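You operate a simulated robot arm through the tools that you are given. There is no shell and no other tool. Be economical: measure what you need, move in short steps, check, and stop when the job is done.

Carry out the task below with a simulated robot arm. There is one attempt and no reset: what you move stays moved.

Task
Take the orange pad from the top of the side bench and leave it on the lower shelf of the door rack. Take the white bracket and leave it on the grey board. Put the can marked "rail grease" from the top of the side bench on the lower middle shelf of the tall rack and the can labelled "oil" on the top of the low stand. Put one of the teal cans from the top of the side bench on the cream card there. Take the blue block and put it in the cream tray. Fetch the lime brush and set it on the bottom shelf of the tall rack. Put the long bar on the top of the square table away on the top of the side bench. Open the relays drawer, put the purple relay from the inside of the relays drawer in the blue tray and shut the drawer again. Any order will do. Set down upright: white bracket, can, teal can.
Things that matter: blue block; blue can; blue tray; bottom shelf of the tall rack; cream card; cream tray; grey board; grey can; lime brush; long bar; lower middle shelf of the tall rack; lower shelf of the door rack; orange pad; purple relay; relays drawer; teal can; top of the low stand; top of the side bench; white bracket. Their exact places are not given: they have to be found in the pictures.

The check looks at the end state, three seconds after you hand in, the way a careful person would. Anything else that was tipped, shoved, dropped, spilled or broken makes it a failure.

Robot
A 7-joint arm with a two-finger parallel gripper on a trunk, on a base that drives. Base frame: it is fixed to the floor where the robot stands at the start and does not move with it; the origin is under the middle of the robot, x ahead of it, y to its left, z up; the surface under the hand at the start is at about z = 80. Lengths are in cm, angles in degrees, forces in N, time in s.
With the tool pointing down near the work surface it reaches from about 26 to 58 cm from the robot's upright axis, wherever it stands. Its first joint turns from -166.0 to 166.0 degrees. Places, roughly: blue block (5x5x5 cm) [150, -10, 80]; blue can, grey can [75, 0, 75]; blue tray (24x16x5 cm) [-110, -1400, 60]; bottom shelf of the tall rack [500, 20, 40]; cream card [125, 0, 75]; cream tray (30x20x6 cm) [-150, -340, 70]; grey board (21x17x2 cm) [-180, -180, 80]; lime brush (12x5x7 cm) [150, -340, 80]; long bar (11x4x4 cm) [170, -350, 80]; lower middle shelf of the tall rack [500, 20, 80]; lower shelf of the door rack [430, -240, 90]; orange pad (9x7x5 cm) [50, -10, 80]; purple relay (3x4x6 cm) [-40, -1000, 90]; relays drawer [-30, -1000, 90]; teal can [125, -25, 75]; top of the low stand (24x13 cm) [226, -16, 56]; top of the side bench [110, 0, 80]; white bracket (6x8x7 cm) [60, 0, 80]. Payload 3.4 kg.
Tool frame: the origin (TCP) lies between the finger pads and is the grasp point; the fingertips stand 3 cm ahead of it; z points along the fingers, y is the line along which they close. Largest opening 9.4 cm; finger width 2.8, thickness 1; the body of the gripper, 5 by 9.6 cm, starts 5.5 cm behind the TCP.
Orientation is told as [roll, pitch, yaw] about the base's x, y, z axes, in that order, counted from this pose: with the fingers straight down and closing along the base's y, the tool's x points along the base's -x, its y along +y and its z along -z.

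Tools
- The arm moves only by the tool servo_tool. Its argument "steps" is one flat list of numbers, 7 for each row, row after row: the shift along the tool's x, y, z in units of 400 mm (1.0 is 400 mm), then the turn, a rotation vector about the tool's x, y, z in units of 180 degrees (1.0 is 180 degrees), then the gripper command, from -1 (fully open) to 1 (shut), values between in proportion. In form: [tx, ty, tz, rx, ry, rz, claw, tx, ty, tz, rx, ry, rz, claw, ...]. A call has 1 to 8 rows; each row is the pose to reach, as a shift and turn from the pose commanded when the call began, along the tool's axes at that moment. A call with a number of a shift or a turn outside -1 to 1 is refused whole. Rows are played at 5 a second. More than 5 cm and 8.6 degrees between two rows, or a gripper value outside its range, and nothing of the call is played. A pose out of reach is approached as far as the arm can. The call stops where the force on the tool passes 40 N (or 10 N more than at its start, if that is more) or the arm is blocked; 0.2 s more then pass. The fingers move at their own pace (about 7.2 cm/s each) and stop on an object; they squeeze with about 40 N. The grip force told is the motor's: it shows also when the fingers shut on nothing. Time passes only in rows, and 0.2 s behind the last, so rows that repeat a pose let the fingers close. The reply holds the time, the measured pose of the TCP, the force on the tool along the base axes, the opening and the grip force, in the units named above and with some noise, with the torque about the TCP (base axes, N m) and any sound that the robot's microphone picked up.
- Cameras (640 x 400 px; columns grow to the right, rows downward): "scene" is now at [0.65, 11.35, 160.04]; the picture's right is [-0.49, -0.87, 0.00], its down [-0.67, 0.38, -0.64] and it looks along [0.56, -0.32, -0.77] (base axes); focal length 280 px, centre (320, 200). "wrist" rides on the gripper at [7.6, 1.4, -10.2] in the tool frame; the picture's right is [-0.18, 0.98, 0.00], its down [-0.75, -0.14, -0.64] and it looks along [-0.63, -0.12, 0.77] (tool axes); focal length 243 px, centre (320, 200).
- capture(camera): a new picture of that camera. No time passes.
- slide_trunk(by): slides the trunk up (or, below 0, down) by that many cm; the arm and the scene camera ride with it, the base frame stays. It gives what a move gives, with no picture.
- roll_base(legs): drives the robot by 1 to 6 legs, each [ahead, left, turn to the left] in cm, cm and degrees, along the robot's own axes; the way and the turn of a leg run together, so that a leg with both is an arc; at most 150 cm and 180 degrees a leg. The arm and the cameras ride along, it lands a little off, and it stops where it bumps. It gives what a move gives.
- pan_tilt(pan, tilt): turns the head with the scene camera to pan (to the left, within 155 degrees either way) and tilt (down, from -29 to 69), counted from straight ahead of the robot. It gives what a move gives.
- locate(camera, pixels): there is no depth. For up to 12 entries [column, row, z] of the newest picture of that camera ("zoom" is the newest enlarged one), the place [x, y] in the base frame at which the ray of that pixel passes the height z, good to about 0.3 cm. No time passes.
- enlarge(camera, box): a new picture of the part [left, top, right, bottom] of that camera's present view, enlarged. No time passes.
- job_done(): hands the job in; it is judged then, once.

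Keep the steps short. Do not move on a guess: measure, check each grasp and each placing, and mend mistakes. In all there are 350 turns and 262 pictures (those below and enlarged ones count). Leave the gripper open and the arm clear of the work at the hand-in unless told otherwise, and finish with a single line.

The tools are called after "Call:" as a command line: name --argument value ..., lists and objects as JSON in quotes. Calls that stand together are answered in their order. servo_tool: Moves the arm, as the interface text tells. Its arguments: {"type":"object","properties":{"steps":{"type":"array","items":{"type":"number"}}},"required":["steps"]} The other tools are called the same way: slide_trunk (by) slides the trunk up or down; roll_base (legs) drives the base; pan_tilt (pan, tilt) turns the head that bears the scene camera; capture (camera) takes a picture; locate (camera, pixels) gives the place at which the rays of pixels pass given heights; enlarge (camera, box) takes an enlarged picture of a part of a camera's view; job_done () hands the job in.

At the start:

```text
time: 0.0
tcp_pos: [34.99, 7.18, 107.0]
tool_rot: [0.0, 0.0, 0.0]
contact_force: [-0.5, 0.0, 0.9]
moment: [0.04, 0.02, -0.02]
finger_gap: 9.38
finger_force: 0.0
trunk travel left (down, up): [-27.5, 11.1]
robot x, y, heading: [0.13, -0.17, -0.1]
head pan, tilt: [-29.4, 50.0]
```

scene: 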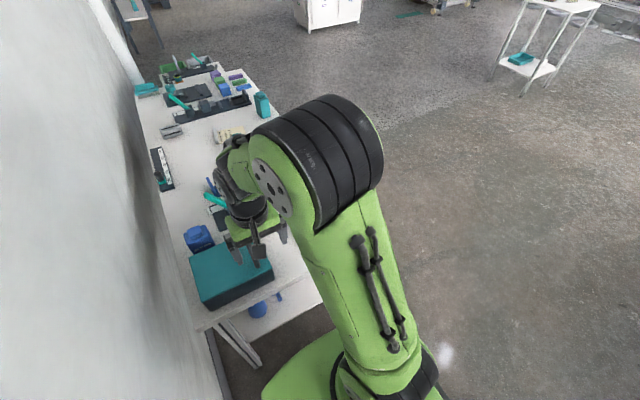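
wrist: 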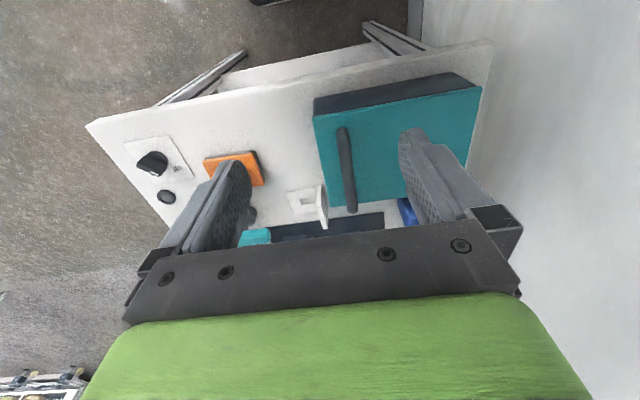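

I'll start with what can be seen from here: enlarge the bench in the scene view and pan the head to get an overview.

Call:
enlarge --camera "scene" --box '[110, 40, 310, 165]'

Call:
enlarge --camera "wrist" --box '[80, 30, 500, 290]'

```text
3.20 times, centred on (210, 102) of scene
```

zoom: 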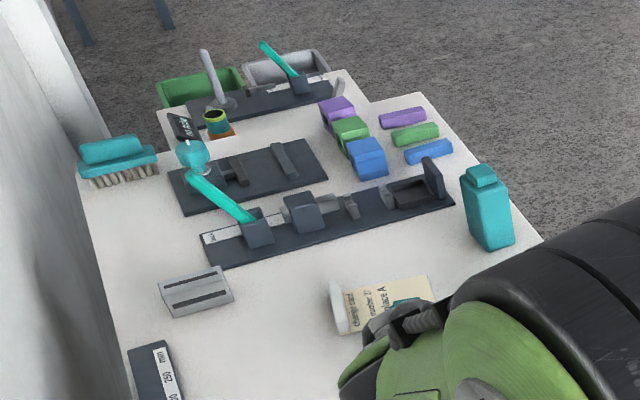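

```text
1.52 times, centred on (290, 160) of wrist
```

zoom: 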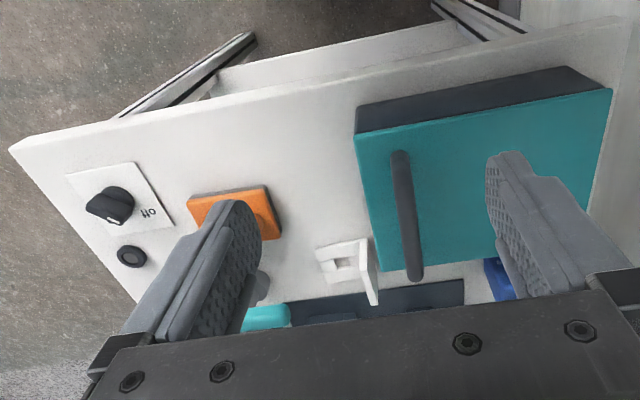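

The bench holds many things. I measure the ones visible in the wrist view and look around with the head.

Call:
locate --camera "wrist" --pixels '[[86, 124, 80], [494, 42, 80], [235, 168, 82], [310, 205, 80], [325, 205, 84], [152, 163, 80], [400, 150, 88], [255, 236, 84]]'

Call:
locate --camera "scene" --pixels '[[265, 116, 80], [225, 92, 82], [236, 134, 80], [193, 300, 80], [135, 75, 80], [217, 62, 80], [170, 130, 80], [280, 114, 80]]'

Call:
pan_tilt --pan 0 --tilt 25

Call:
capture --camera "scene"

```text
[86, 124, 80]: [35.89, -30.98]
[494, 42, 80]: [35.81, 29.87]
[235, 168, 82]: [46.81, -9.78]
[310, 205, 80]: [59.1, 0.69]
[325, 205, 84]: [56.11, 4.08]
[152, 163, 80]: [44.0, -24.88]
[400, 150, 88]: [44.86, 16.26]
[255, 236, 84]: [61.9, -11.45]
```

```text
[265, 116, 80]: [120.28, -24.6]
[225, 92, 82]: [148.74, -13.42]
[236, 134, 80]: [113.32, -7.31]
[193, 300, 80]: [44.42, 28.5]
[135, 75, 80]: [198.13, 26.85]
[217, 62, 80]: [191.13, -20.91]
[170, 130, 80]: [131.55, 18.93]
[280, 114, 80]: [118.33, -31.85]
```

```text
time: 0.9
tcp_pos: [34.99, 7.0, 107.05]
tool_rot: [-0.1, 0.0, 0.0]
contact_force: [-0.5, -0.4, 1.3]
moment: [-0.04, -0.02, -0.02]
finger_gap: 9.38
finger_force: 0.1
trunk travel left (down, up): [-27.5, 11.1]
robot x, y, heading: [-0.62, -0.03, -0.1]
head pan, tilt: [0.0, 25.0]
```

```text
257 pictures are left
```

scene: 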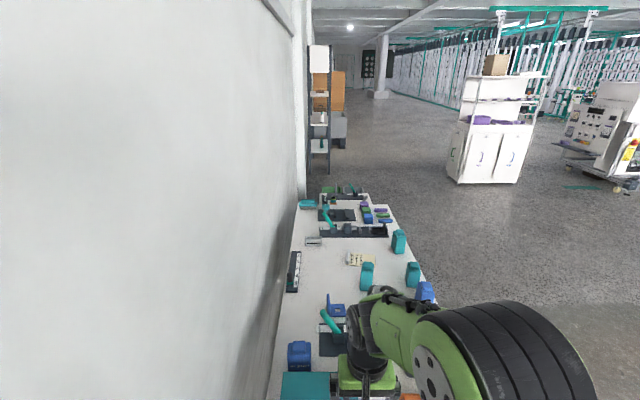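

Call:
enlarge --camera "scene" --box '[270, 170, 450, 283]'

Call:
enlarge --camera "scene" --box '[270, 260, 450, 373]'

Call:
enlarge --camera "scene" --box '[290, 20, 400, 190]'

Call:
enlarge --camera "scene" --box '[430, 30, 640, 200]'

Call:
locate --camera "scene" --pixels '[[399, 252, 80], [412, 286, 80], [367, 288, 80], [425, 300, 84], [360, 260, 80], [336, 318, 80], [368, 218, 82], [355, 193, 80], [320, 172, 0], [483, 184, 0]]'

```text
3.54 times, centred on (360, 226) of scene
```

zoom: 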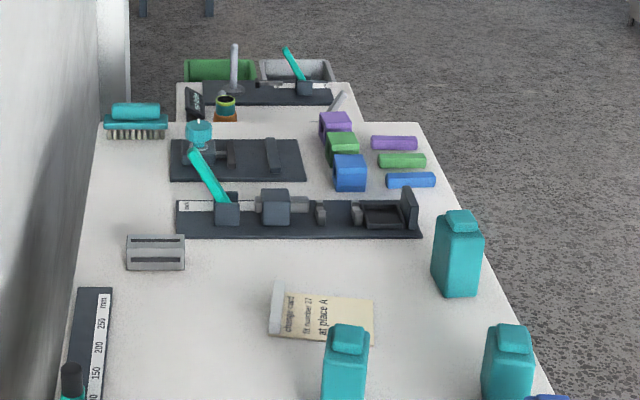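

```text
3.54 times, centred on (360, 316) of scene
```

zoom: 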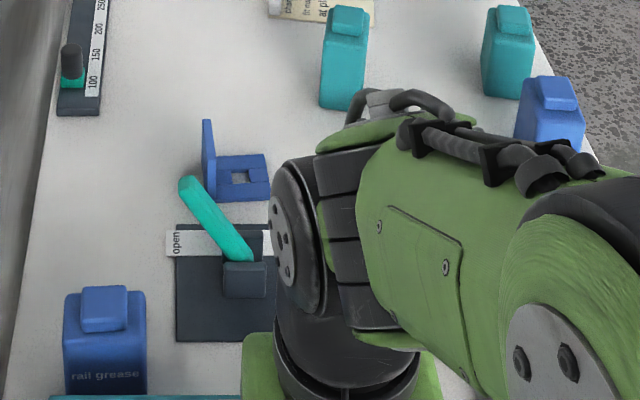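

```text
2.35 times, centred on (345, 105) of scene
```

zoom: 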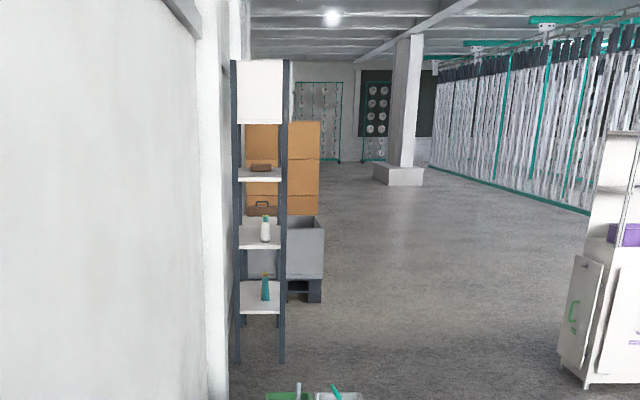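

```text
2.35 times, centred on (535, 115) of scene
```

zoom: 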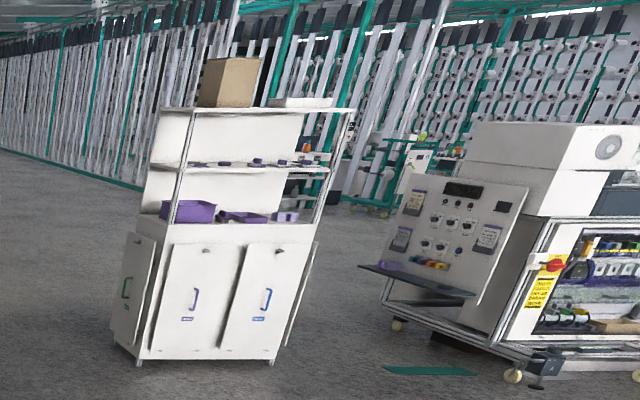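

```text
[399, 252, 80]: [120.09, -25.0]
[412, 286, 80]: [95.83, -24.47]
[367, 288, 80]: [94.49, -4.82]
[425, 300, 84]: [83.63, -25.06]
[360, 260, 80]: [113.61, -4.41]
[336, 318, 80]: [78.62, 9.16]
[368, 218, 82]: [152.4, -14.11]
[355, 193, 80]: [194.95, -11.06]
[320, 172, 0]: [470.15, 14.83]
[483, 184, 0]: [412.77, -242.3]
```

The cans are partly hidden by the arm, so I swing the arm to the right (tool y −40 cm, at z=107 that is well above the bench) to free the view.

Call:
servo_tool --steps '[0, -0.12, 0, 0, 0, 0, -1, 0, -0.24, 0, 0, 0, 0, -1, 0, -0.36, 0, 0, 0, 0, -1, 0, -0.48, 0, 0, 0, 0, -1, 0, -0.6, 0, 0, 0, 0, -1, 0, -0.72, 0, 0, 0, 0, -1, 0, -0.84, 0, 0, 0, 0, -1, 0, -0.96, 0, 0, 0, 0, -1]'

Call:
pan_tilt --pan 5 --tilt 45

Call:
capture --camera "scene"

Call:
capture --camera "wrist"

```text
time: 2.7
tcp_pos: [34.81, -31.57, 107.1]
tool_rot: [0.1, 0.1, 0.0]
contact_force: [-1.1, -0.7, -0.3]
moment: [0.01, -0.02, -0.02]
finger_gap: 9.38
finger_force: 0.0
trunk travel left (down, up): [-27.5, 11.1]
robot x, y, heading: [-0.35, 0.26, -0.0]
head pan, tilt: [0.0, 25.0]
```

```text
time: 3.6
tcp_pos: [34.81, -31.15, 107.1]
tool_rot: [0.0, 0.0, 0.0]
contact_force: [-0.3, -0.3, 0.0]
moment: [0.04, 0.04, -0.01]
finger_gap: 9.37
finger_force: 0.0
trunk travel left (down, up): [-27.5, 11.1]
robot x, y, heading: [-0.27, 0.19, 0.1]
head pan, tilt: [5.0, 45.0]
```

```text
252 pictures are left
```

scene: 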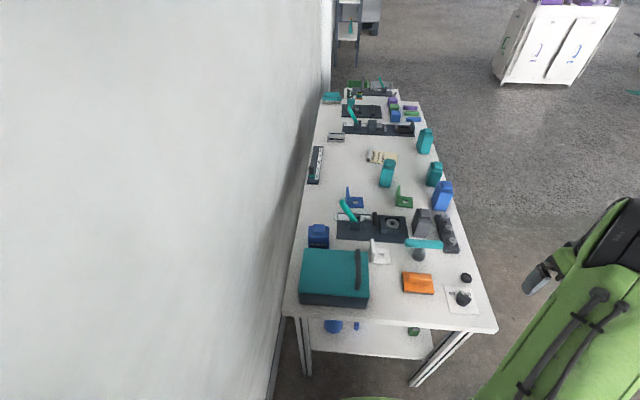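

```text
251 pictures are left
```

wrist: 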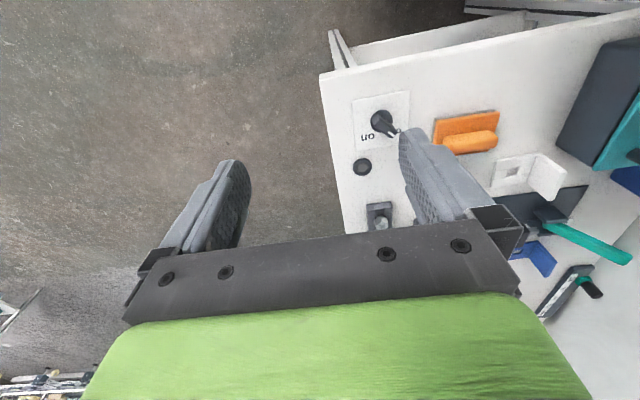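

Call:
enlarge --camera "scene" --box '[290, 180, 482, 300]'

Call:
enlarge --camera "scene" --box '[300, 75, 476, 185]'

Call:
enlarge --camera "scene" --box '[270, 230, 510, 380]'

Call:
locate --camera "scene" --pixels '[[319, 247, 80], [424, 236, 80], [442, 209, 80], [433, 185, 80], [386, 186, 80], [424, 153, 80], [382, 157, 80], [380, 263, 80], [418, 290, 80], [404, 204, 80], [355, 207, 80], [497, 330, 80]]'

```text
3.33 times, centred on (386, 240) of scene
```

zoom: 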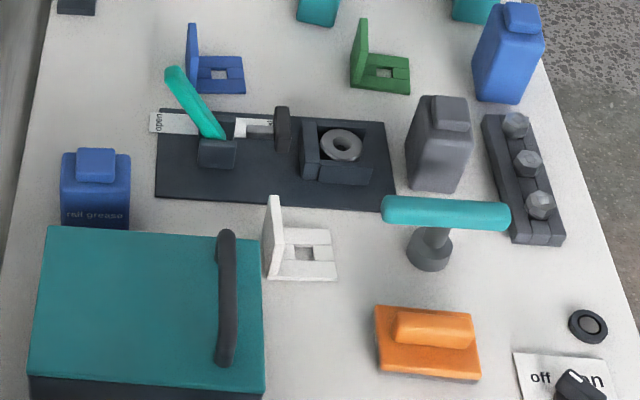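

```text
3.64 times, centred on (388, 130) of scene
```

zoom: 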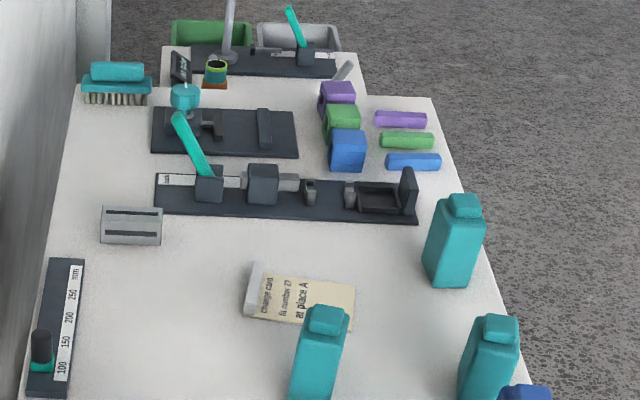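

```text
2.67 times, centred on (390, 305) of scene
```

zoom: 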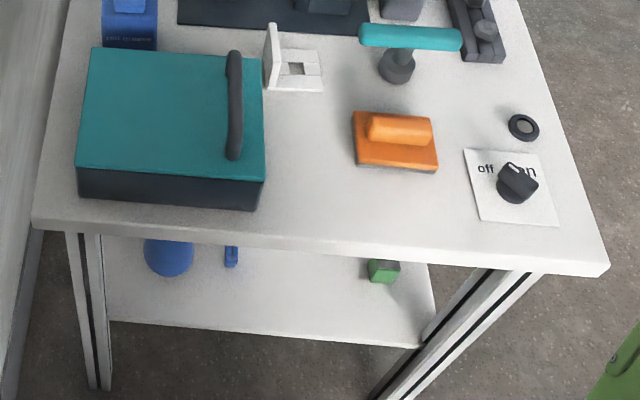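

```text
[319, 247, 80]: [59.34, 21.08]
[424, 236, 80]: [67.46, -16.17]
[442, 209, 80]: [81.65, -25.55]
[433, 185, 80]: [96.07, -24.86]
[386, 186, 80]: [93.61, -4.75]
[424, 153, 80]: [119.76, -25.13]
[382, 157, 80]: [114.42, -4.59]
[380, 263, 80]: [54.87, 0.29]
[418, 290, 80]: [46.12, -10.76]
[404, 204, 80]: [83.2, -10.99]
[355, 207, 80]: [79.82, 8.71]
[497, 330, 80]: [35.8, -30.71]
```

I see rail grease at (59,21), grey can (67,-16), another blue can (82,-25), teal cans at (94,-5), (96,-25), (120,-25). Now I look around the room for the other places.

Call:
pan_tilt --pan -60 --tilt 20

Call:
capture --camera "scene"

Call:
pan_tilt --pan -135 --tilt 20

Call:
capture --camera "scene"

Call:
pan_tilt --pan 130 --tilt 20

Call:
capture --camera "scene"

```text
time: 4.9
tcp_pos: [34.84, -31.08, 107.07]
tool_rot: [0.0, 0.0, 0.0]
contact_force: [0.4, 0.0, -0.5]
moment: [0.01, -0.01, 0.0]
finger_gap: 9.4
finger_force: 0.1
trunk travel left (down, up): [-27.5, 11.1]
robot x, y, heading: [-0.11, 0.33, -0.0]
head pan, tilt: [-60.0, 20.0]
```

```text
247 pictures are left
```

scene: 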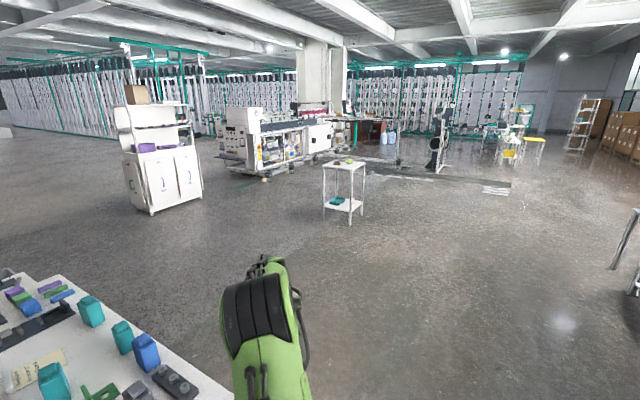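

```text
time: 6.4
tcp_pos: [34.81, -31.11, 107.1]
tool_rot: [0.0, 0.0, -0.1]
contact_force: [0.1, -0.1, -0.5]
moment: [-0.02, -0.02, -0.01]
finger_gap: 9.38
finger_force: 0.0
trunk travel left (down, up): [-27.5, 11.1]
robot x, y, heading: [-0.27, 0.12, 0.3]
head pan, tilt: [-135.0, 20.0]
```

```text
246 pictures are left
```

scene: 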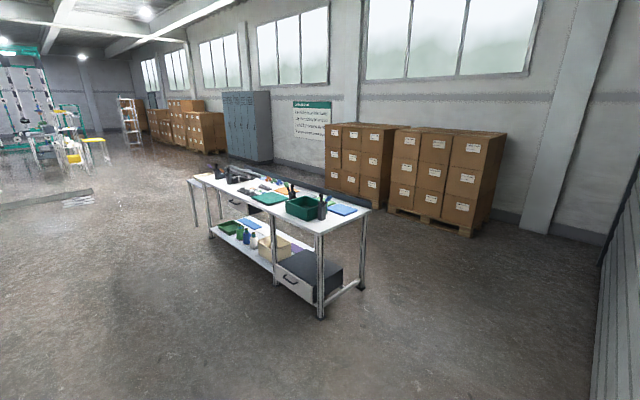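

```text
time: 10.1
tcp_pos: [34.71, -31.13, 107.03]
tool_rot: [-0.1, 0.0, 0.1]
contact_force: [-0.8, -0.2, 0.3]
moment: [0.0, 0.0, 0.02]
finger_gap: 9.4
finger_force: 0.0
trunk travel left (down, up): [-27.5, 11.1]
robot x, y, heading: [0.32, -0.25, -0.1]
head pan, tilt: [130.0, 20.0]
```

```text
245 pictures are left
```

scene: 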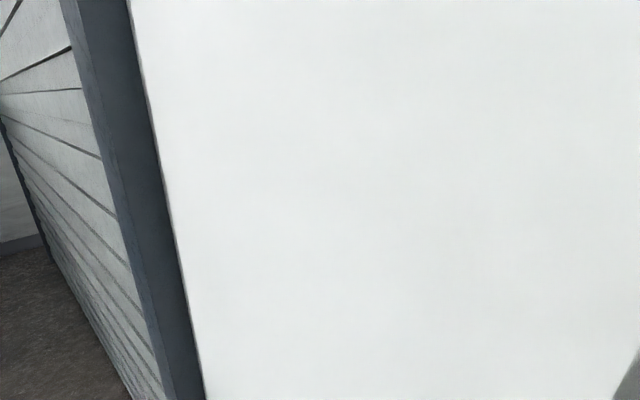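

The workbench is behind, the square table to the front right. First job: the rail grease can. I swing the arm back over the bench at z=107 and then tilt the tool 45° forward, which suits shelves later.

Call:
servo_tool --steps '[0, 0.12, 0, 0, 0, 0, -1, 0, 0.24, 0, 0, 0, 0, -1, 0, 0.36, 0, 0, 0, 0, -1, 0, 0.48, 0, 0, 0, 0, -1, 0, 0.6, 0, 0, 0, 0, -1, 0, 0.72, 0, 0, 0, 0, -1, 0, 0.84, 0, 0, 0, 0, -1, 0, 0.96, 0, 0, 0, 0, -1]'

Call:
servo_tool --steps '[0, 0.05, -0.05, 0, -0.0417, 0, -1, 0, 0.1, -0.1, 0, -0.0833, 0, -1, 0, 0.15, -0.15, 0, -0.125, 0, -1, 0, 0.2, -0.15, 0, -0.1667, 0, -1, 0, 0.25, -0.15, 0, -0.2083, 0, -1, 0, 0.3, -0.15, 0, -0.25, 0, -1]'

Call:
capture --camera "wrist"

Call:
pan_tilt --pan 10 --tilt 45

Call:
capture --camera "scene"

```text
time: 11.9
tcp_pos: [34.93, 7.48, 106.5]
tool_rot: [-0.2, 0.0, 0.0]
contact_force: [-0.9, -0.4, -0.4]
moment: [0.0, 0.03, 0.0]
finger_gap: 9.43
finger_force: 0.1
trunk travel left (down, up): [-27.5, 11.1]
robot x, y, heading: [-0.35, -0.23, 0.1]
head pan, tilt: [130.0, 20.0]
```

```text
time: 13.3
tcp_pos: [34.84, 19.27, 113.02]
tool_rot: [0.0, -45.0, 0.2]
contact_force: [0.4, 0.0, 0.1]
moment: [-0.02, -0.03, -0.01]
finger_gap: 9.4
finger_force: 0.1
trunk travel left (down, up): [-27.5, 11.1]
robot x, y, heading: [-0.24, 0.2, 0.0]
head pan, tilt: [130.0, 20.0]
```

```text
244 pictures are left
```

wrist: 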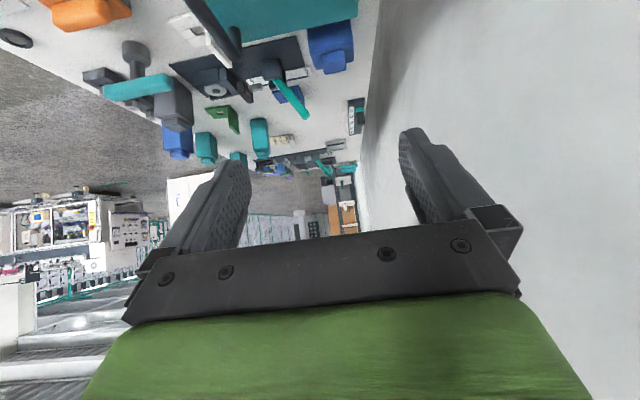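

```text
time: 15.3
tcp_pos: [34.83, 19.04, 112.97]
tool_rot: [0.0, -44.9, 0.0]
contact_force: [0.5, 0.8, -0.4]
moment: [0.02, -0.03, 0.0]
finger_gap: 9.41
finger_force: 0.1
trunk travel left (down, up): [-27.5, 11.1]
robot x, y, heading: [0.03, 0.08, 0.1]
head pan, tilt: [10.0, 45.0]
```

```text
243 pictures are left
```

scene: 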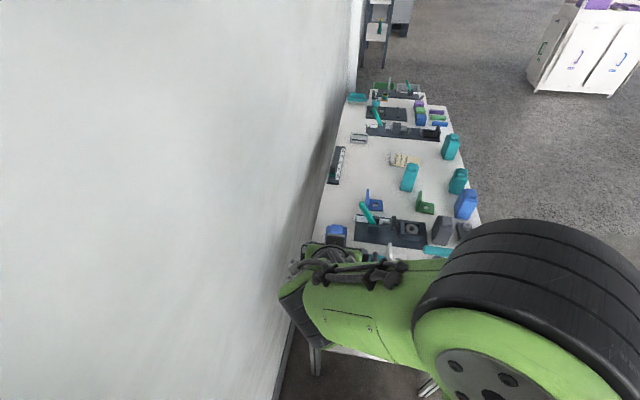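

Call:
enlarge --camera "wrist" --box '[100, 0, 380, 180]'

Call:
enlarge --camera "wrist" --box '[290, 10, 370, 85]'

```text
2.22 times, centred on (240, 90) of wrist
```

zoom: 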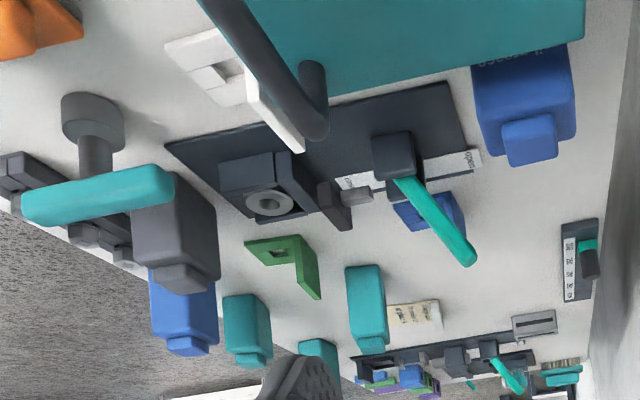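

```text
5.33 times, centred on (330, 48) of wrist
```

zoom: 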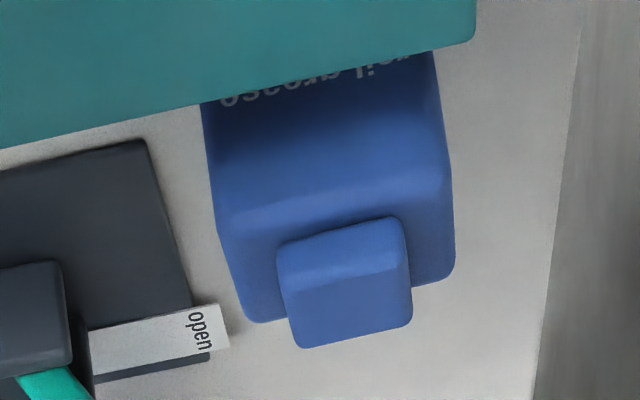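

Call:
enlarge --camera "scene" --box '[310, 210, 374, 250]'

Call:
locate --camera "zoom" --pixels '[[180, 250, 90], [180, 250, 94], [260, 160, 90], [260, 160, 94], [260, 160, 92]]'

Call:
locate --camera "wrist" --pixels '[[331, 65, 90], [331, 65, 94], [331, 65, 92], [325, 75, 92], [346, 71, 92], [312, 69, 88], [355, 63, 88], [309, 49, 88]]'

```text
10.00 times, centred on (342, 230) of scene
```

zoom: 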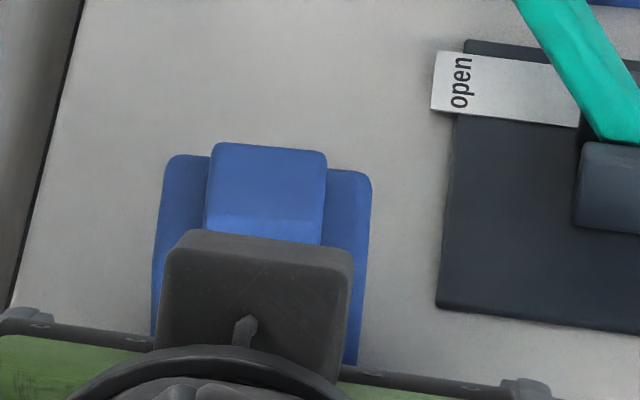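

```text
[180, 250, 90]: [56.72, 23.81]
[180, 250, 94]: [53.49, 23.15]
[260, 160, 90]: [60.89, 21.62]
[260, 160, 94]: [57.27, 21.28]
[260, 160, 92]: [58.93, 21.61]
```

```text
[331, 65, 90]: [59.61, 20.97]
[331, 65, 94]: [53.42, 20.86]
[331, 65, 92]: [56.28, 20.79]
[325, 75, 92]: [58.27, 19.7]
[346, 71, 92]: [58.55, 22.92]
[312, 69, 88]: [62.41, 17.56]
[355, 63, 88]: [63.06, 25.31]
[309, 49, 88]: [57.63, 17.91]
```

Call:
locate --camera "wrist" --pixels '[[359, 18, 86], [359, 18, 88], [359, 18, 90], [285, 35, 86], [285, 35, 90], [315, 30, 80], [354, 22, 86], [309, 30, 86]]'

Call:
pan_tilt --pan 25 --tilt 60

Call:
capture --camera "scene"

```text
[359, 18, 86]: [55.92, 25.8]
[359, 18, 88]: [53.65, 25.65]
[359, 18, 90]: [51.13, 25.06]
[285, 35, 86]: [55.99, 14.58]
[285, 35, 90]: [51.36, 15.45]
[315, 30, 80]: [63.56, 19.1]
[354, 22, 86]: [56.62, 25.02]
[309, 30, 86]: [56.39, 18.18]
```

```text
time: 16.1
tcp_pos: [34.89, 19.13, 112.89]
tool_rot: [0.0, -44.8, 0.1]
contact_force: [1.0, -0.1, -0.8]
moment: [0.01, 0.02, -0.02]
finger_gap: 9.42
finger_force: 0.0
trunk travel left (down, up): [-27.5, 11.1]
robot x, y, heading: [-0.12, 0.37, -0.2]
head pan, tilt: [25.0, 60.0]
```

```text
239 pictures are left
```

scene: 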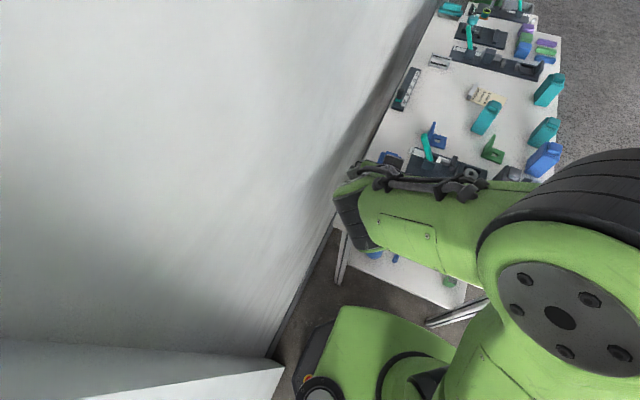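

Box lid is around z≈87–88, can's cap top about z=91, body centre about (59, 21.4) and 7.6 wide in y. I move down the 45° line to 20 cm short of the can, then check.

Call:
servo_tool --steps '[0.004, 0.0144, 0.096, 0, 0, 0, -1, 0.008, 0.0288, 0.192, 0, 0, 0, -1, 0.012, 0.043, 0.288, 0, 0, 0, -1, 0.016, 0.0575, 0.384, 0, 0, 0, -1]'

Call:
capture --camera "wrist"

```text
time: 17.1
tcp_pos: [45.67, 21.37, 101.63]
tool_rot: [0.0, -44.9, 0.0]
contact_force: [-0.3, -0.5, -0.2]
moment: [0.0, 0.01, 0.01]
finger_gap: 9.38
finger_force: 0.1
trunk travel left (down, up): [-27.5, 11.1]
robot x, y, heading: [-0.01, 0.11, 0.1]
head pan, tilt: [25.0, 60.0]
```

```text
238 pictures are left
```

wrist: 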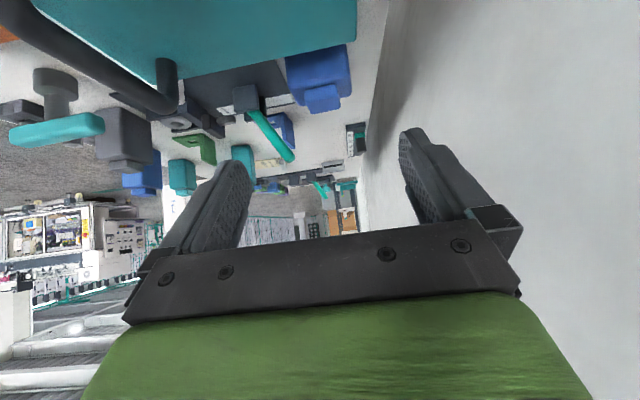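

Call:
enlarge --camera "wrist" --box '[270, 30, 366, 120]'

Call:
locate --camera "wrist" --pixels '[[308, 112, 91], [340, 107, 91], [293, 105, 88], [351, 95, 88], [286, 76, 88], [358, 50, 87], [358, 50, 89], [348, 68, 88]]'

```text
4.44 times, centred on (318, 75) of wrist
```

zoom: 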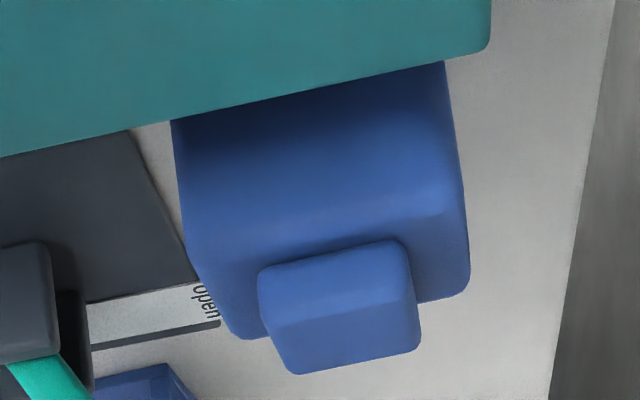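

```text
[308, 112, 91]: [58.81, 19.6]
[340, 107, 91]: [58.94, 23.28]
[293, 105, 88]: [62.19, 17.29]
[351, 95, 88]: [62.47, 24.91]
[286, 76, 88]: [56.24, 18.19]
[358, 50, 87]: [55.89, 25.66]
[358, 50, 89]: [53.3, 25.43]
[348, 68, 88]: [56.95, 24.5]
```

Cap/ body centre at (59.7, 21.3), body y 17.3–25.2. I advance along the tool axis in small rows, stopping 4 cm short for a check picture.

Call:
servo_tool --steps '[0, 0, 0.1, 0, 0, 0, -1, 0, 0, 0.2, 0, 0, 0, -1, -0.003, 0, 0.3, 0, 0, 0, -1, -0.007, 0, 0.39, 0, 0, 0, -1]'

Call:
capture --camera "wrist"

```text
time: 18.1
tcp_pos: [56.61, 21.47, 90.8]
tool_rot: [0.1, -45.0, 0.1]
contact_force: [-0.9, 0.4, 0.2]
moment: [0.0, 0.0, -0.01]
finger_gap: 9.4
finger_force: 0.1
trunk travel left (down, up): [-27.5, 11.1]
robot x, y, heading: [0.13, -0.22, 0.0]
head pan, tilt: [25.0, 60.0]
```

```text
236 pictures are left
```

wrist: 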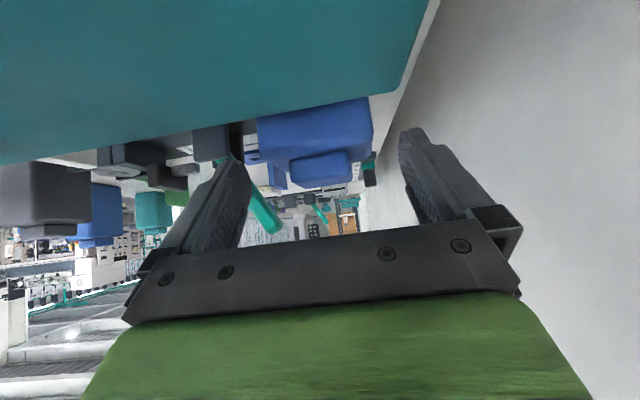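

The can (257–372) lies between the finger tips (238–400). Advance the last 4 cm and close.

Call:
servo_tool --steps '[0, 0, 0.05, 0, 0, 0, -1, 0, 0, 0.098, 0, 0, 0, -1, 0, 0, 0.098, 0, 0, 0, -0.5, 0, 0, 0.098, 0, 0, 0, 1, 0, 0, 0.098, 0, 0, 0, 1, 0, 0, 0.098, 0, 0, 0, 1]'

Call:
capture --camera "wrist"

```text
time: 19.4
tcp_pos: [59.42, 21.44, 88.03]
tool_rot: [0.0, -45.0, 0.0]
contact_force: [0.0, 0.3, -0.1]
moment: [0.07, -0.02, 0.0]
finger_gap: 7.39
finger_force: 40.0
trunk travel left (down, up): [-27.5, 11.1]
robot x, y, heading: [0.04, 0.04, -0.2]
head pan, tilt: [25.0, 60.0]
```

```text
235 pictures are left
```

wrist: 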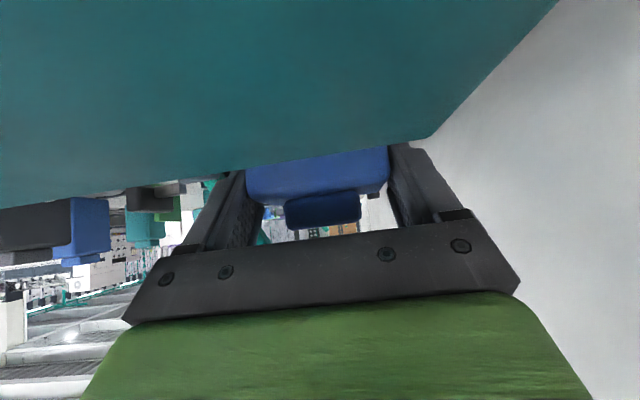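

Gripped at 7.39 cm. Lift straight up 20 cm and check the force.

Call:
servo_tool --steps '[-0.035, 0, -0.035, 0, 0, 0, 1, -0.09, 0, -0.09, 0, 0, 0, 1, -0.16, 0, -0.16, 0, 0, 0, 1, -0.23, 0, -0.23, 0, 0, 0, 1, -0.3, 0, -0.3, 0, 0, 0, 1, -0.36, 0, -0.36, 0, 0, 0, 1]'

Call:
capture --camera "wrist"

```text
time: 20.9
tcp_pos: [59.4, 21.6, 108.57]
tool_rot: [0.1, -45.0, -0.1]
contact_force: [-0.3, -0.7, -3.5]
moment: [0.03, 0.01, 0.01]
finger_gap: 7.38
finger_force: 40.3
trunk travel left (down, up): [-27.5, 11.1]
robot x, y, heading: [0.06, -0.29, 0.0]
head pan, tilt: [25.0, 60.0]
```

```text
234 pictures are left
```

wrist: 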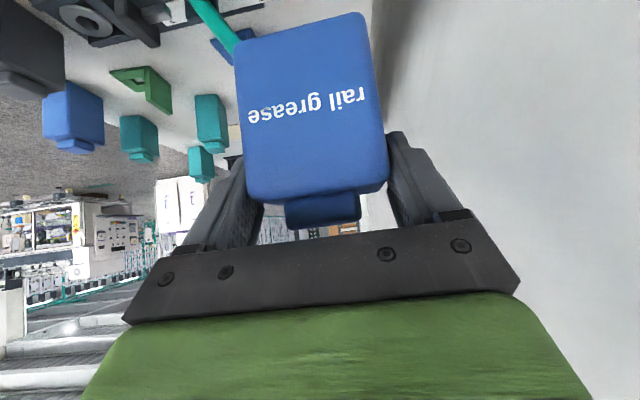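

Label "rail grease" confirmed, firmly held. I retract the arm towards the robot for driving.

Call:
servo_tool --steps '[0.065, -0.062, -0.065, 0, 0, 0, 1, 0.13, -0.125, -0.13, 0, 0, 0, 1, 0.195, -0.187, -0.195, 0, 0, 0, 1, 0.26, -0.25, -0.26, 0, 0, 0, 1, 0.325, -0.312, -0.325, 0, 0, 0, 1, 0.389, -0.375, -0.389, 0, 0, 0, 1]'

Call:
pan_tilt --pan -20 --tilt 30

Call:
roll_base --legs '[[-20, 0, 0], [0, -95, 0]]'

Call:
capture --camera "scene"

```text
time: 22.2
tcp_pos: [38.14, 7.12, 108.32]
tool_rot: [0.1, -45.0, 0.0]
contact_force: [-0.4, 0.0, -2.7]
moment: [0.01, 0.01, 0.01]
finger_gap: 7.41
finger_force: 40.3
out of reach, approached as far as the arm can: row 6
trunk travel left (down, up): [-27.5, 11.1]
robot x, y, heading: [0.25, 0.17, 0.2]
head pan, tilt: [25.0, 60.0]
```

```text
time: 23.4
tcp_pos: [38.48, 6.92, 108.22]
tool_rot: [0.1, -44.9, 0.0]
contact_force: [-0.8, -0.1, -3.3]
moment: [0.01, -0.02, -0.03]
finger_gap: 7.38
finger_force: 39.8
trunk travel left (down, up): [-27.5, 11.1]
robot x, y, heading: [-0.01, -0.1, 0.1]
head pan, tilt: [-20.0, 30.0]
```

```text
time: 29.6
tcp_pos: [19.2, -89.91, 108.2]
tool_rot: [0.0, -44.9, 0.5]
contact_force: [-0.4, 0.3, -3.3]
moment: [0.0, 0.03, -0.02]
finger_gap: 7.4
finger_force: 40.2
trunk travel left (down, up): [-27.5, 11.1]
robot x, y, heading: [-19.04, -97.11, 0.6]
head pan, tilt: [-20.0, 30.0]
```

```text
233 pictures are left
```

scene: 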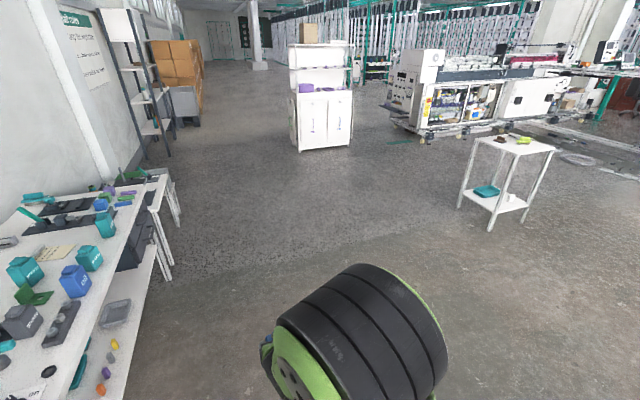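

Cans' other faces carry text now; I enlarge them and the racks.

Call:
enlarge --camera "scene" --box '[0, 200, 130, 370]'

Call:
enlarge --camera "scene" --box '[80, 0, 240, 200]'

Call:
enlarge --camera "scene" --box '[270, 20, 380, 160]'

Call:
locate --camera "scene" --pixels '[[148, 160, 0], [183, 115, 0], [157, 131, 40], [150, 128, 40], [174, 120, 40], [298, 150, 0], [352, 147, 0], [172, 225, 56], [170, 282, 0], [165, 275, 0]]'

```text
2.35 times, centred on (65, 285) of scene
```

zoom: 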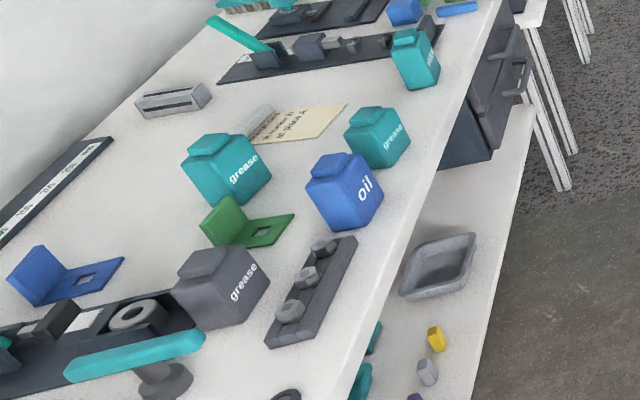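

```text
2.00 times, centred on (160, 100) of scene
```

zoom: 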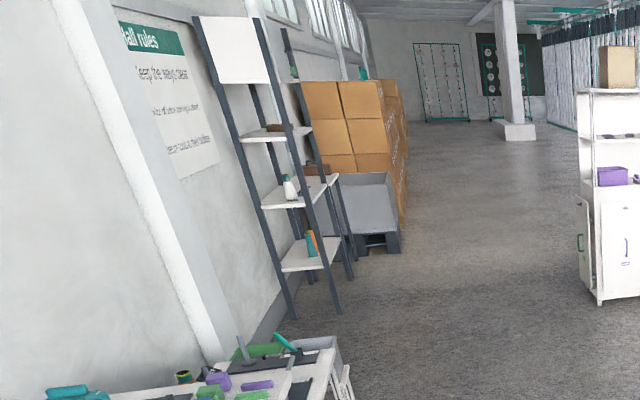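

```text
2.86 times, centred on (325, 90) of scene
```

zoom: 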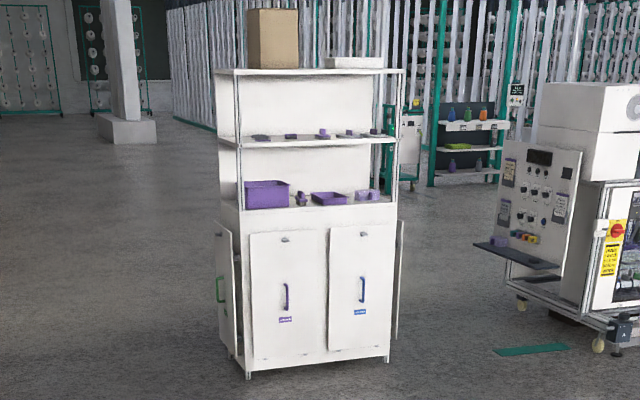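

```text
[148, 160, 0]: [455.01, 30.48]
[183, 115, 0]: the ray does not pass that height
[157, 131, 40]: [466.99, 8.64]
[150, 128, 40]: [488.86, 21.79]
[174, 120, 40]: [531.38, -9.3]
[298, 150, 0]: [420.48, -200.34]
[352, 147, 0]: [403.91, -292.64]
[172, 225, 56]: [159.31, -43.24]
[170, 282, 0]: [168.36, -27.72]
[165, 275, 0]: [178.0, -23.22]
```

"oil" is the blue can at (82,-25). Tall rack around x 470–530; I drive ahead along y=-97 to x≈390 for a closer look.

Call:
roll_base --legs '[[150, 0, 0], [150, 0, 0], [100, 0, 0]]'

Call:
pan_tilt --pan 45 --tilt 35

Call:
capture --camera "scene"

```text
time: 48.9
tcp_pos: [420.11, -82.54, 108.34]
tool_rot: [0.0, -44.8, 0.6]
contact_force: [-0.1, -0.1, -4.1]
moment: [-0.03, 0.01, -0.02]
finger_gap: 7.39
finger_force: 39.7
trunk travel left (down, up): [-27.5, 11.1]
robot x, y, heading: [381.45, -89.79, 0.6]
head pan, tilt: [-20.0, 30.0]
```

```text
time: 50.3
tcp_pos: [420.04, -82.35, 108.19]
tool_rot: [0.1, -44.9, 0.5]
contact_force: [0.7, -0.2, -4.0]
moment: [0.01, 0.0, 0.04]
finger_gap: 7.37
finger_force: 39.8
trunk travel left (down, up): [-27.5, 11.1]
robot x, y, heading: [382.04, -89.59, 0.3]
head pan, tilt: [45.0, 35.0]
```

```text
229 pictures are left
```

scene: 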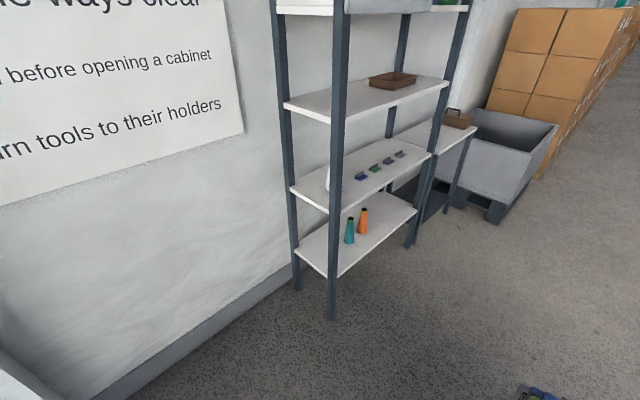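

Call:
enlarge --camera "scene" --box '[270, 90, 470, 290]'

Call:
locate --camera "scene" --pixels '[[332, 213, 80], [290, 188, 80], [432, 156, 80], [337, 277, 40], [296, 250, 40], [416, 211, 40], [360, 178, 80], [400, 155, 80], [333, 318, 0], [406, 246, 0], [328, 185, 80], [349, 240, 40]]'

```text
2.00 times, centred on (370, 190) of scene
```

zoom: 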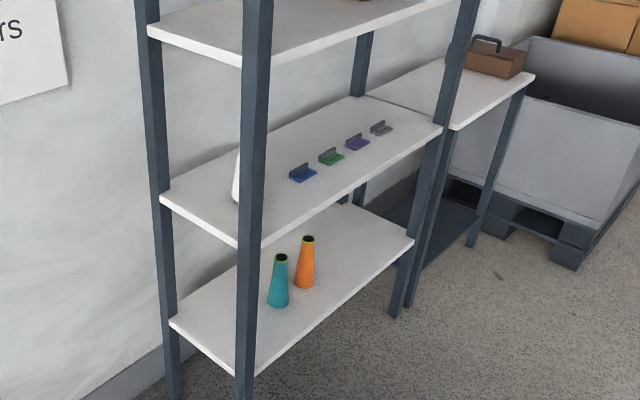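

```text
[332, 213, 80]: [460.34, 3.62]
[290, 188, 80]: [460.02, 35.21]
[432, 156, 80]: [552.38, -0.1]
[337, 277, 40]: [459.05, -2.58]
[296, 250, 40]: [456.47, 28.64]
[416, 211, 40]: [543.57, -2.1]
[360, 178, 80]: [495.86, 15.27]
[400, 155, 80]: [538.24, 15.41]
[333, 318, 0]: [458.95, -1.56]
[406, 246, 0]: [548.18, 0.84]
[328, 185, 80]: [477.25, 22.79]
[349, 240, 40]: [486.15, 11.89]
```

Shelf runs x 458–550, front edge y≈0, open towards −y. Free spot near (478, 7.5). I drive to x=478, turn left 90° to face it.

Call:
roll_base --legs '[[96, 0, 0], [0, 0, 89.6]]'

Call:
pan_tilt --pan 20 --tilt 40

Call:
capture --camera "scene"

```text
time: 58.8
tcp_pos: [471.33, -49.62, 108.22]
tool_rot: [0.1, -44.9, 85.8]
contact_force: [0.4, -0.1, -4.0]
moment: [-0.05, 0.03, 0.02]
finger_gap: 7.41
finger_force: 40.0
trunk travel left (down, up): [-27.5, 11.1]
robot x, y, heading: [475.47, -88.65, 85.8]
head pan, tilt: [45.0, 35.0]
```

```text
time: 59.7
tcp_pos: [471.42, -49.52, 108.18]
tool_rot: [0.1, -44.9, 86.0]
contact_force: [0.6, 0.1, -2.9]
moment: [-0.05, -0.01, 0.03]
finger_gap: 7.34
finger_force: 39.8
trunk travel left (down, up): [-27.5, 11.1]
robot x, y, heading: [475.56, -88.18, 85.9]
head pan, tilt: [20.0, 40.0]
```

```text
227 pictures are left
```

scene: 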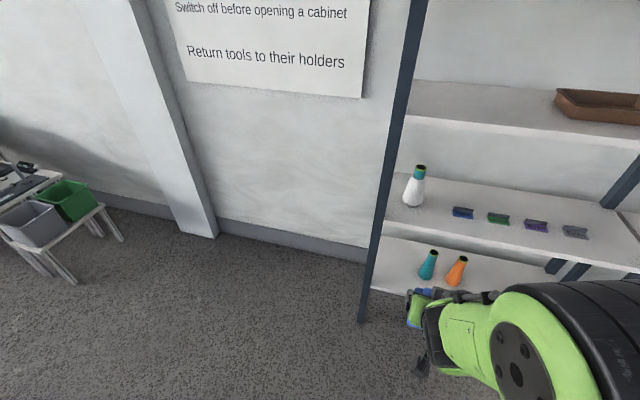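

Call:
locate --camera "scene" --pixels '[[412, 205, 80], [463, 217, 80], [498, 223, 80], [536, 230, 80], [389, 221, 80], [500, 245, 80], [620, 265, 80], [372, 288, 40], [427, 277, 40], [455, 284, 40], [406, 120, 120]]'

Call:
enlarge --camera "scene" --box '[370, 150, 610, 300]'

```text
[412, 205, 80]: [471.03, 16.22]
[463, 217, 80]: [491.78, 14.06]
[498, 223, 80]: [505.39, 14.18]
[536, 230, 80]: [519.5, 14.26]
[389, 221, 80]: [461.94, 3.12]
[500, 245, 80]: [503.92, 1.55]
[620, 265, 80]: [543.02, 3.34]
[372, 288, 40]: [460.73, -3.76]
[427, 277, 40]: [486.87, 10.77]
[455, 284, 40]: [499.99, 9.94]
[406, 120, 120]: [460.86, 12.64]
```

```text
2.67 times, centred on (490, 225) of scene
```

zoom: 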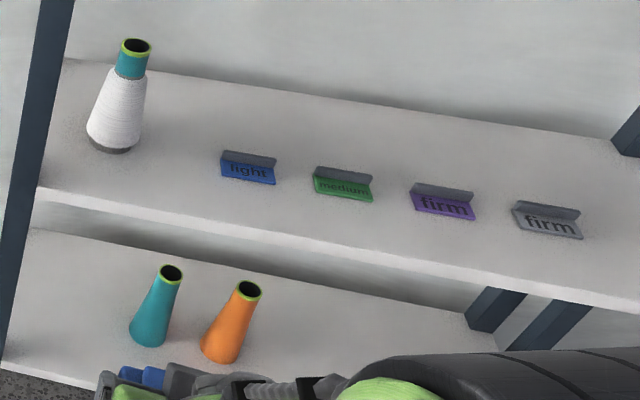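

Spot at (480, 6.5) is free (white cone at (471,16), small holders at y≈14). I lower the hand 11 cm while still outside, then drive ahead 36 and right 4.5.

Call:
servo_tool --steps '[0.065, 0, 0.065, 0, 0, 0, 1, 0.13, 0, 0.13, 0, 0, 0, 1, 0.1945, 0, 0.1945, 0, 0, 0, 1]'

Call:
roll_base --legs '[[36, -4.5, 0]]'

Call:
capture --camera "scene"

Call:
capture --camera "wrist"

```text
time: 60.5
tcp_pos: [470.59, -48.27, 98.56]
tool_rot: [-0.1, -44.9, 86.0]
contact_force: [-0.6, -0.1, -3.7]
moment: [-0.02, -0.01, -0.02]
finger_gap: 7.4
finger_force: 40.0
out of reach, approached as far as the arm can: row 1, 2, 3
trunk travel left (down, up): [-27.5, 11.1]
robot x, y, heading: [475.84, -87.93, 86.0]
head pan, tilt: [20.0, 40.0]
```

```text
time: 62.8
tcp_pos: [478.29, -13.62, 98.57]
tool_rot: [0.0, -44.9, 85.4]
contact_force: [0.5, 0.3, -3.7]
moment: [-0.05, 0.0, -0.01]
finger_gap: 7.36
finger_force: 39.8
trunk travel left (down, up): [-27.5, 11.1]
robot x, y, heading: [482.95, -53.72, 85.3]
head pan, tilt: [20.0, 40.0]
```

```text
225 pictures are left
```

scene: 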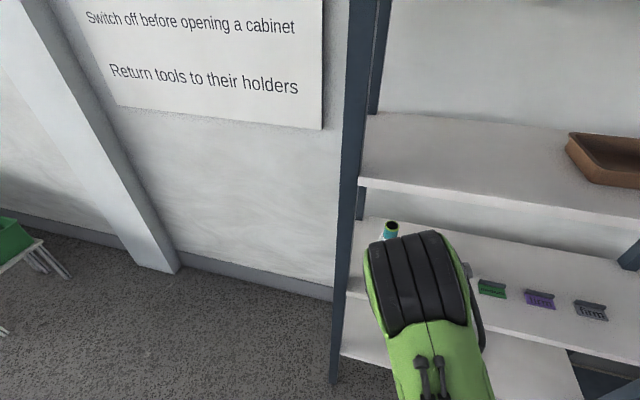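

```text
224 pictures are left
```

wrist: 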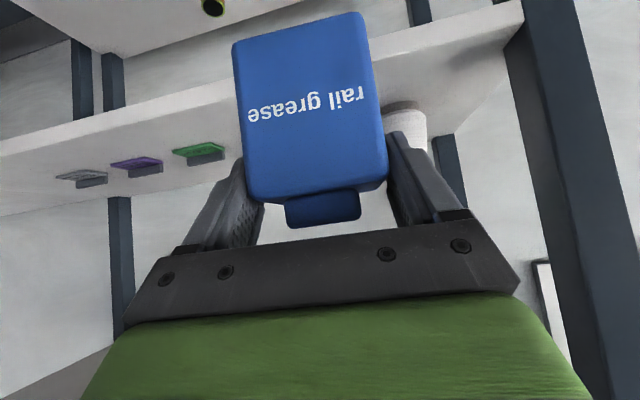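

Hand is before the shelf at (478.3,-13.6,98.6). I extend it 20 cm forward horizontally.

Call:
servo_tool --steps '[-0.0707, 0, 0.0707, 0, 0, 0, 1, -0.141, 0, 0.141, 0, 0, 0, 1, -0.212, 0, 0.212, 0, 0, 0, 1, -0.283, 0, 0.283, 0, 0, 0, 1, -0.353, 0, 0.353, 0, 0, 0, 1]'

Call:
servo_tool --steps '[0.05, 0, 0.05, 0, 0, 0, 1, 0.1, 0, 0.1, 0, 0, 0, 1]'

Call:
capture --camera "wrist"

Call:
capture --camera "scene"

```text
time: 64.0
tcp_pos: [479.69, 6.29, 98.54]
tool_rot: [-0.1, -44.7, 85.4]
contact_force: [0.3, -0.5, -3.3]
moment: [-0.04, 0.01, -0.03]
finger_gap: 7.38
finger_force: 39.4
trunk travel left (down, up): [-27.5, 11.1]
robot x, y, heading: [483.04, -53.72, 85.5]
head pan, tilt: [20.0, 40.0]
```

```text
time: 64.6
tcp_pos: [479.97, 6.3, 93.09]
tool_rot: [0.0, -45.3, 85.2]
contact_force: [0.3, 2.4, 6.0]
moment: [0.22, 0.25, -0.02]
finger_gap: 7.39
finger_force: 40.0
trunk travel left (down, up): [-27.5, 11.1]
robot x, y, heading: [482.62, -53.76, 85.3]
head pan, tilt: [20.0, 40.0]
```

```text
223 pictures are left
```

wrist: 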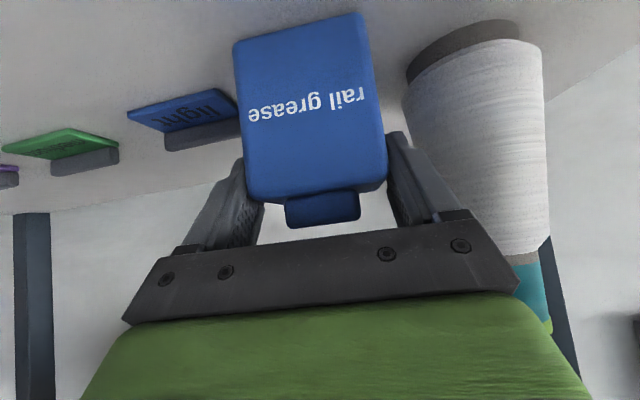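

```text
222 pictures are left
```

scene: 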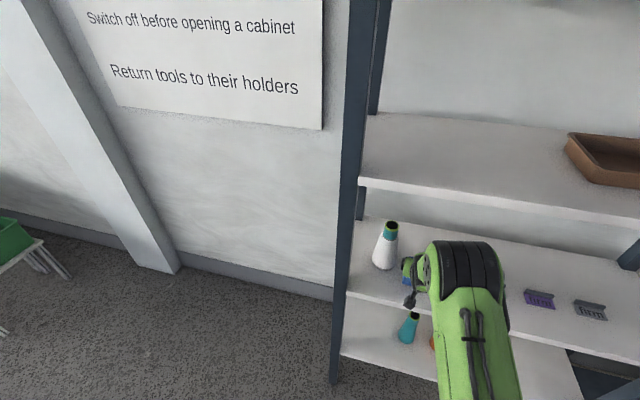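

The can touches the shelf (force rose by ~9 N at z=93.1, shelf top ≈85). I open and back out along the tool axis.

Call:
servo_tool --steps '[0, 0, 0, 0, 0, 0, 0, 0, 0, 0, 0, 0, 0, -0.9, 0, 0, 0, 0, 0, 0, -0.9, 0, 0, -0.05, 0, 0, 0, -0.9, 0, 0, -0.125, 0, 0, 0, -0.9, 0, 0, -0.24, 0, 0, 0, -0.9]'

Call:
capture --camera "wrist"

```text
time: 66.0
tcp_pos: [479.14, -0.71, 99.97]
tool_rot: [0.1, -45.0, 85.4]
contact_force: [-0.6, -0.4, -0.2]
moment: [0.05, -0.05, 0.0]
finger_gap: 8.91
finger_force: 0.0
trunk travel left (down, up): [-27.5, 11.1]
robot x, y, heading: [483.02, -54.06, 85.4]
head pan, tilt: [20.0, 40.0]
```

```text
221 pictures are left
```

wrist: 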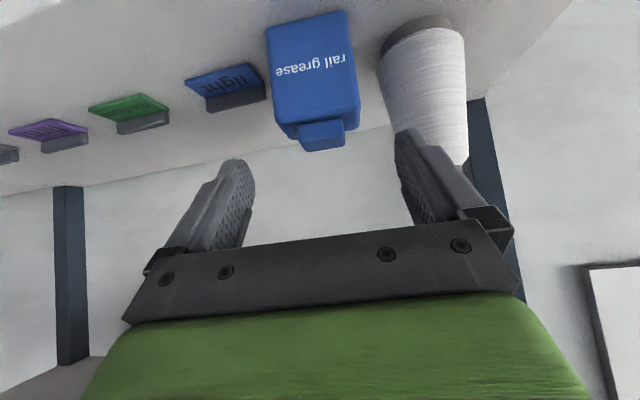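

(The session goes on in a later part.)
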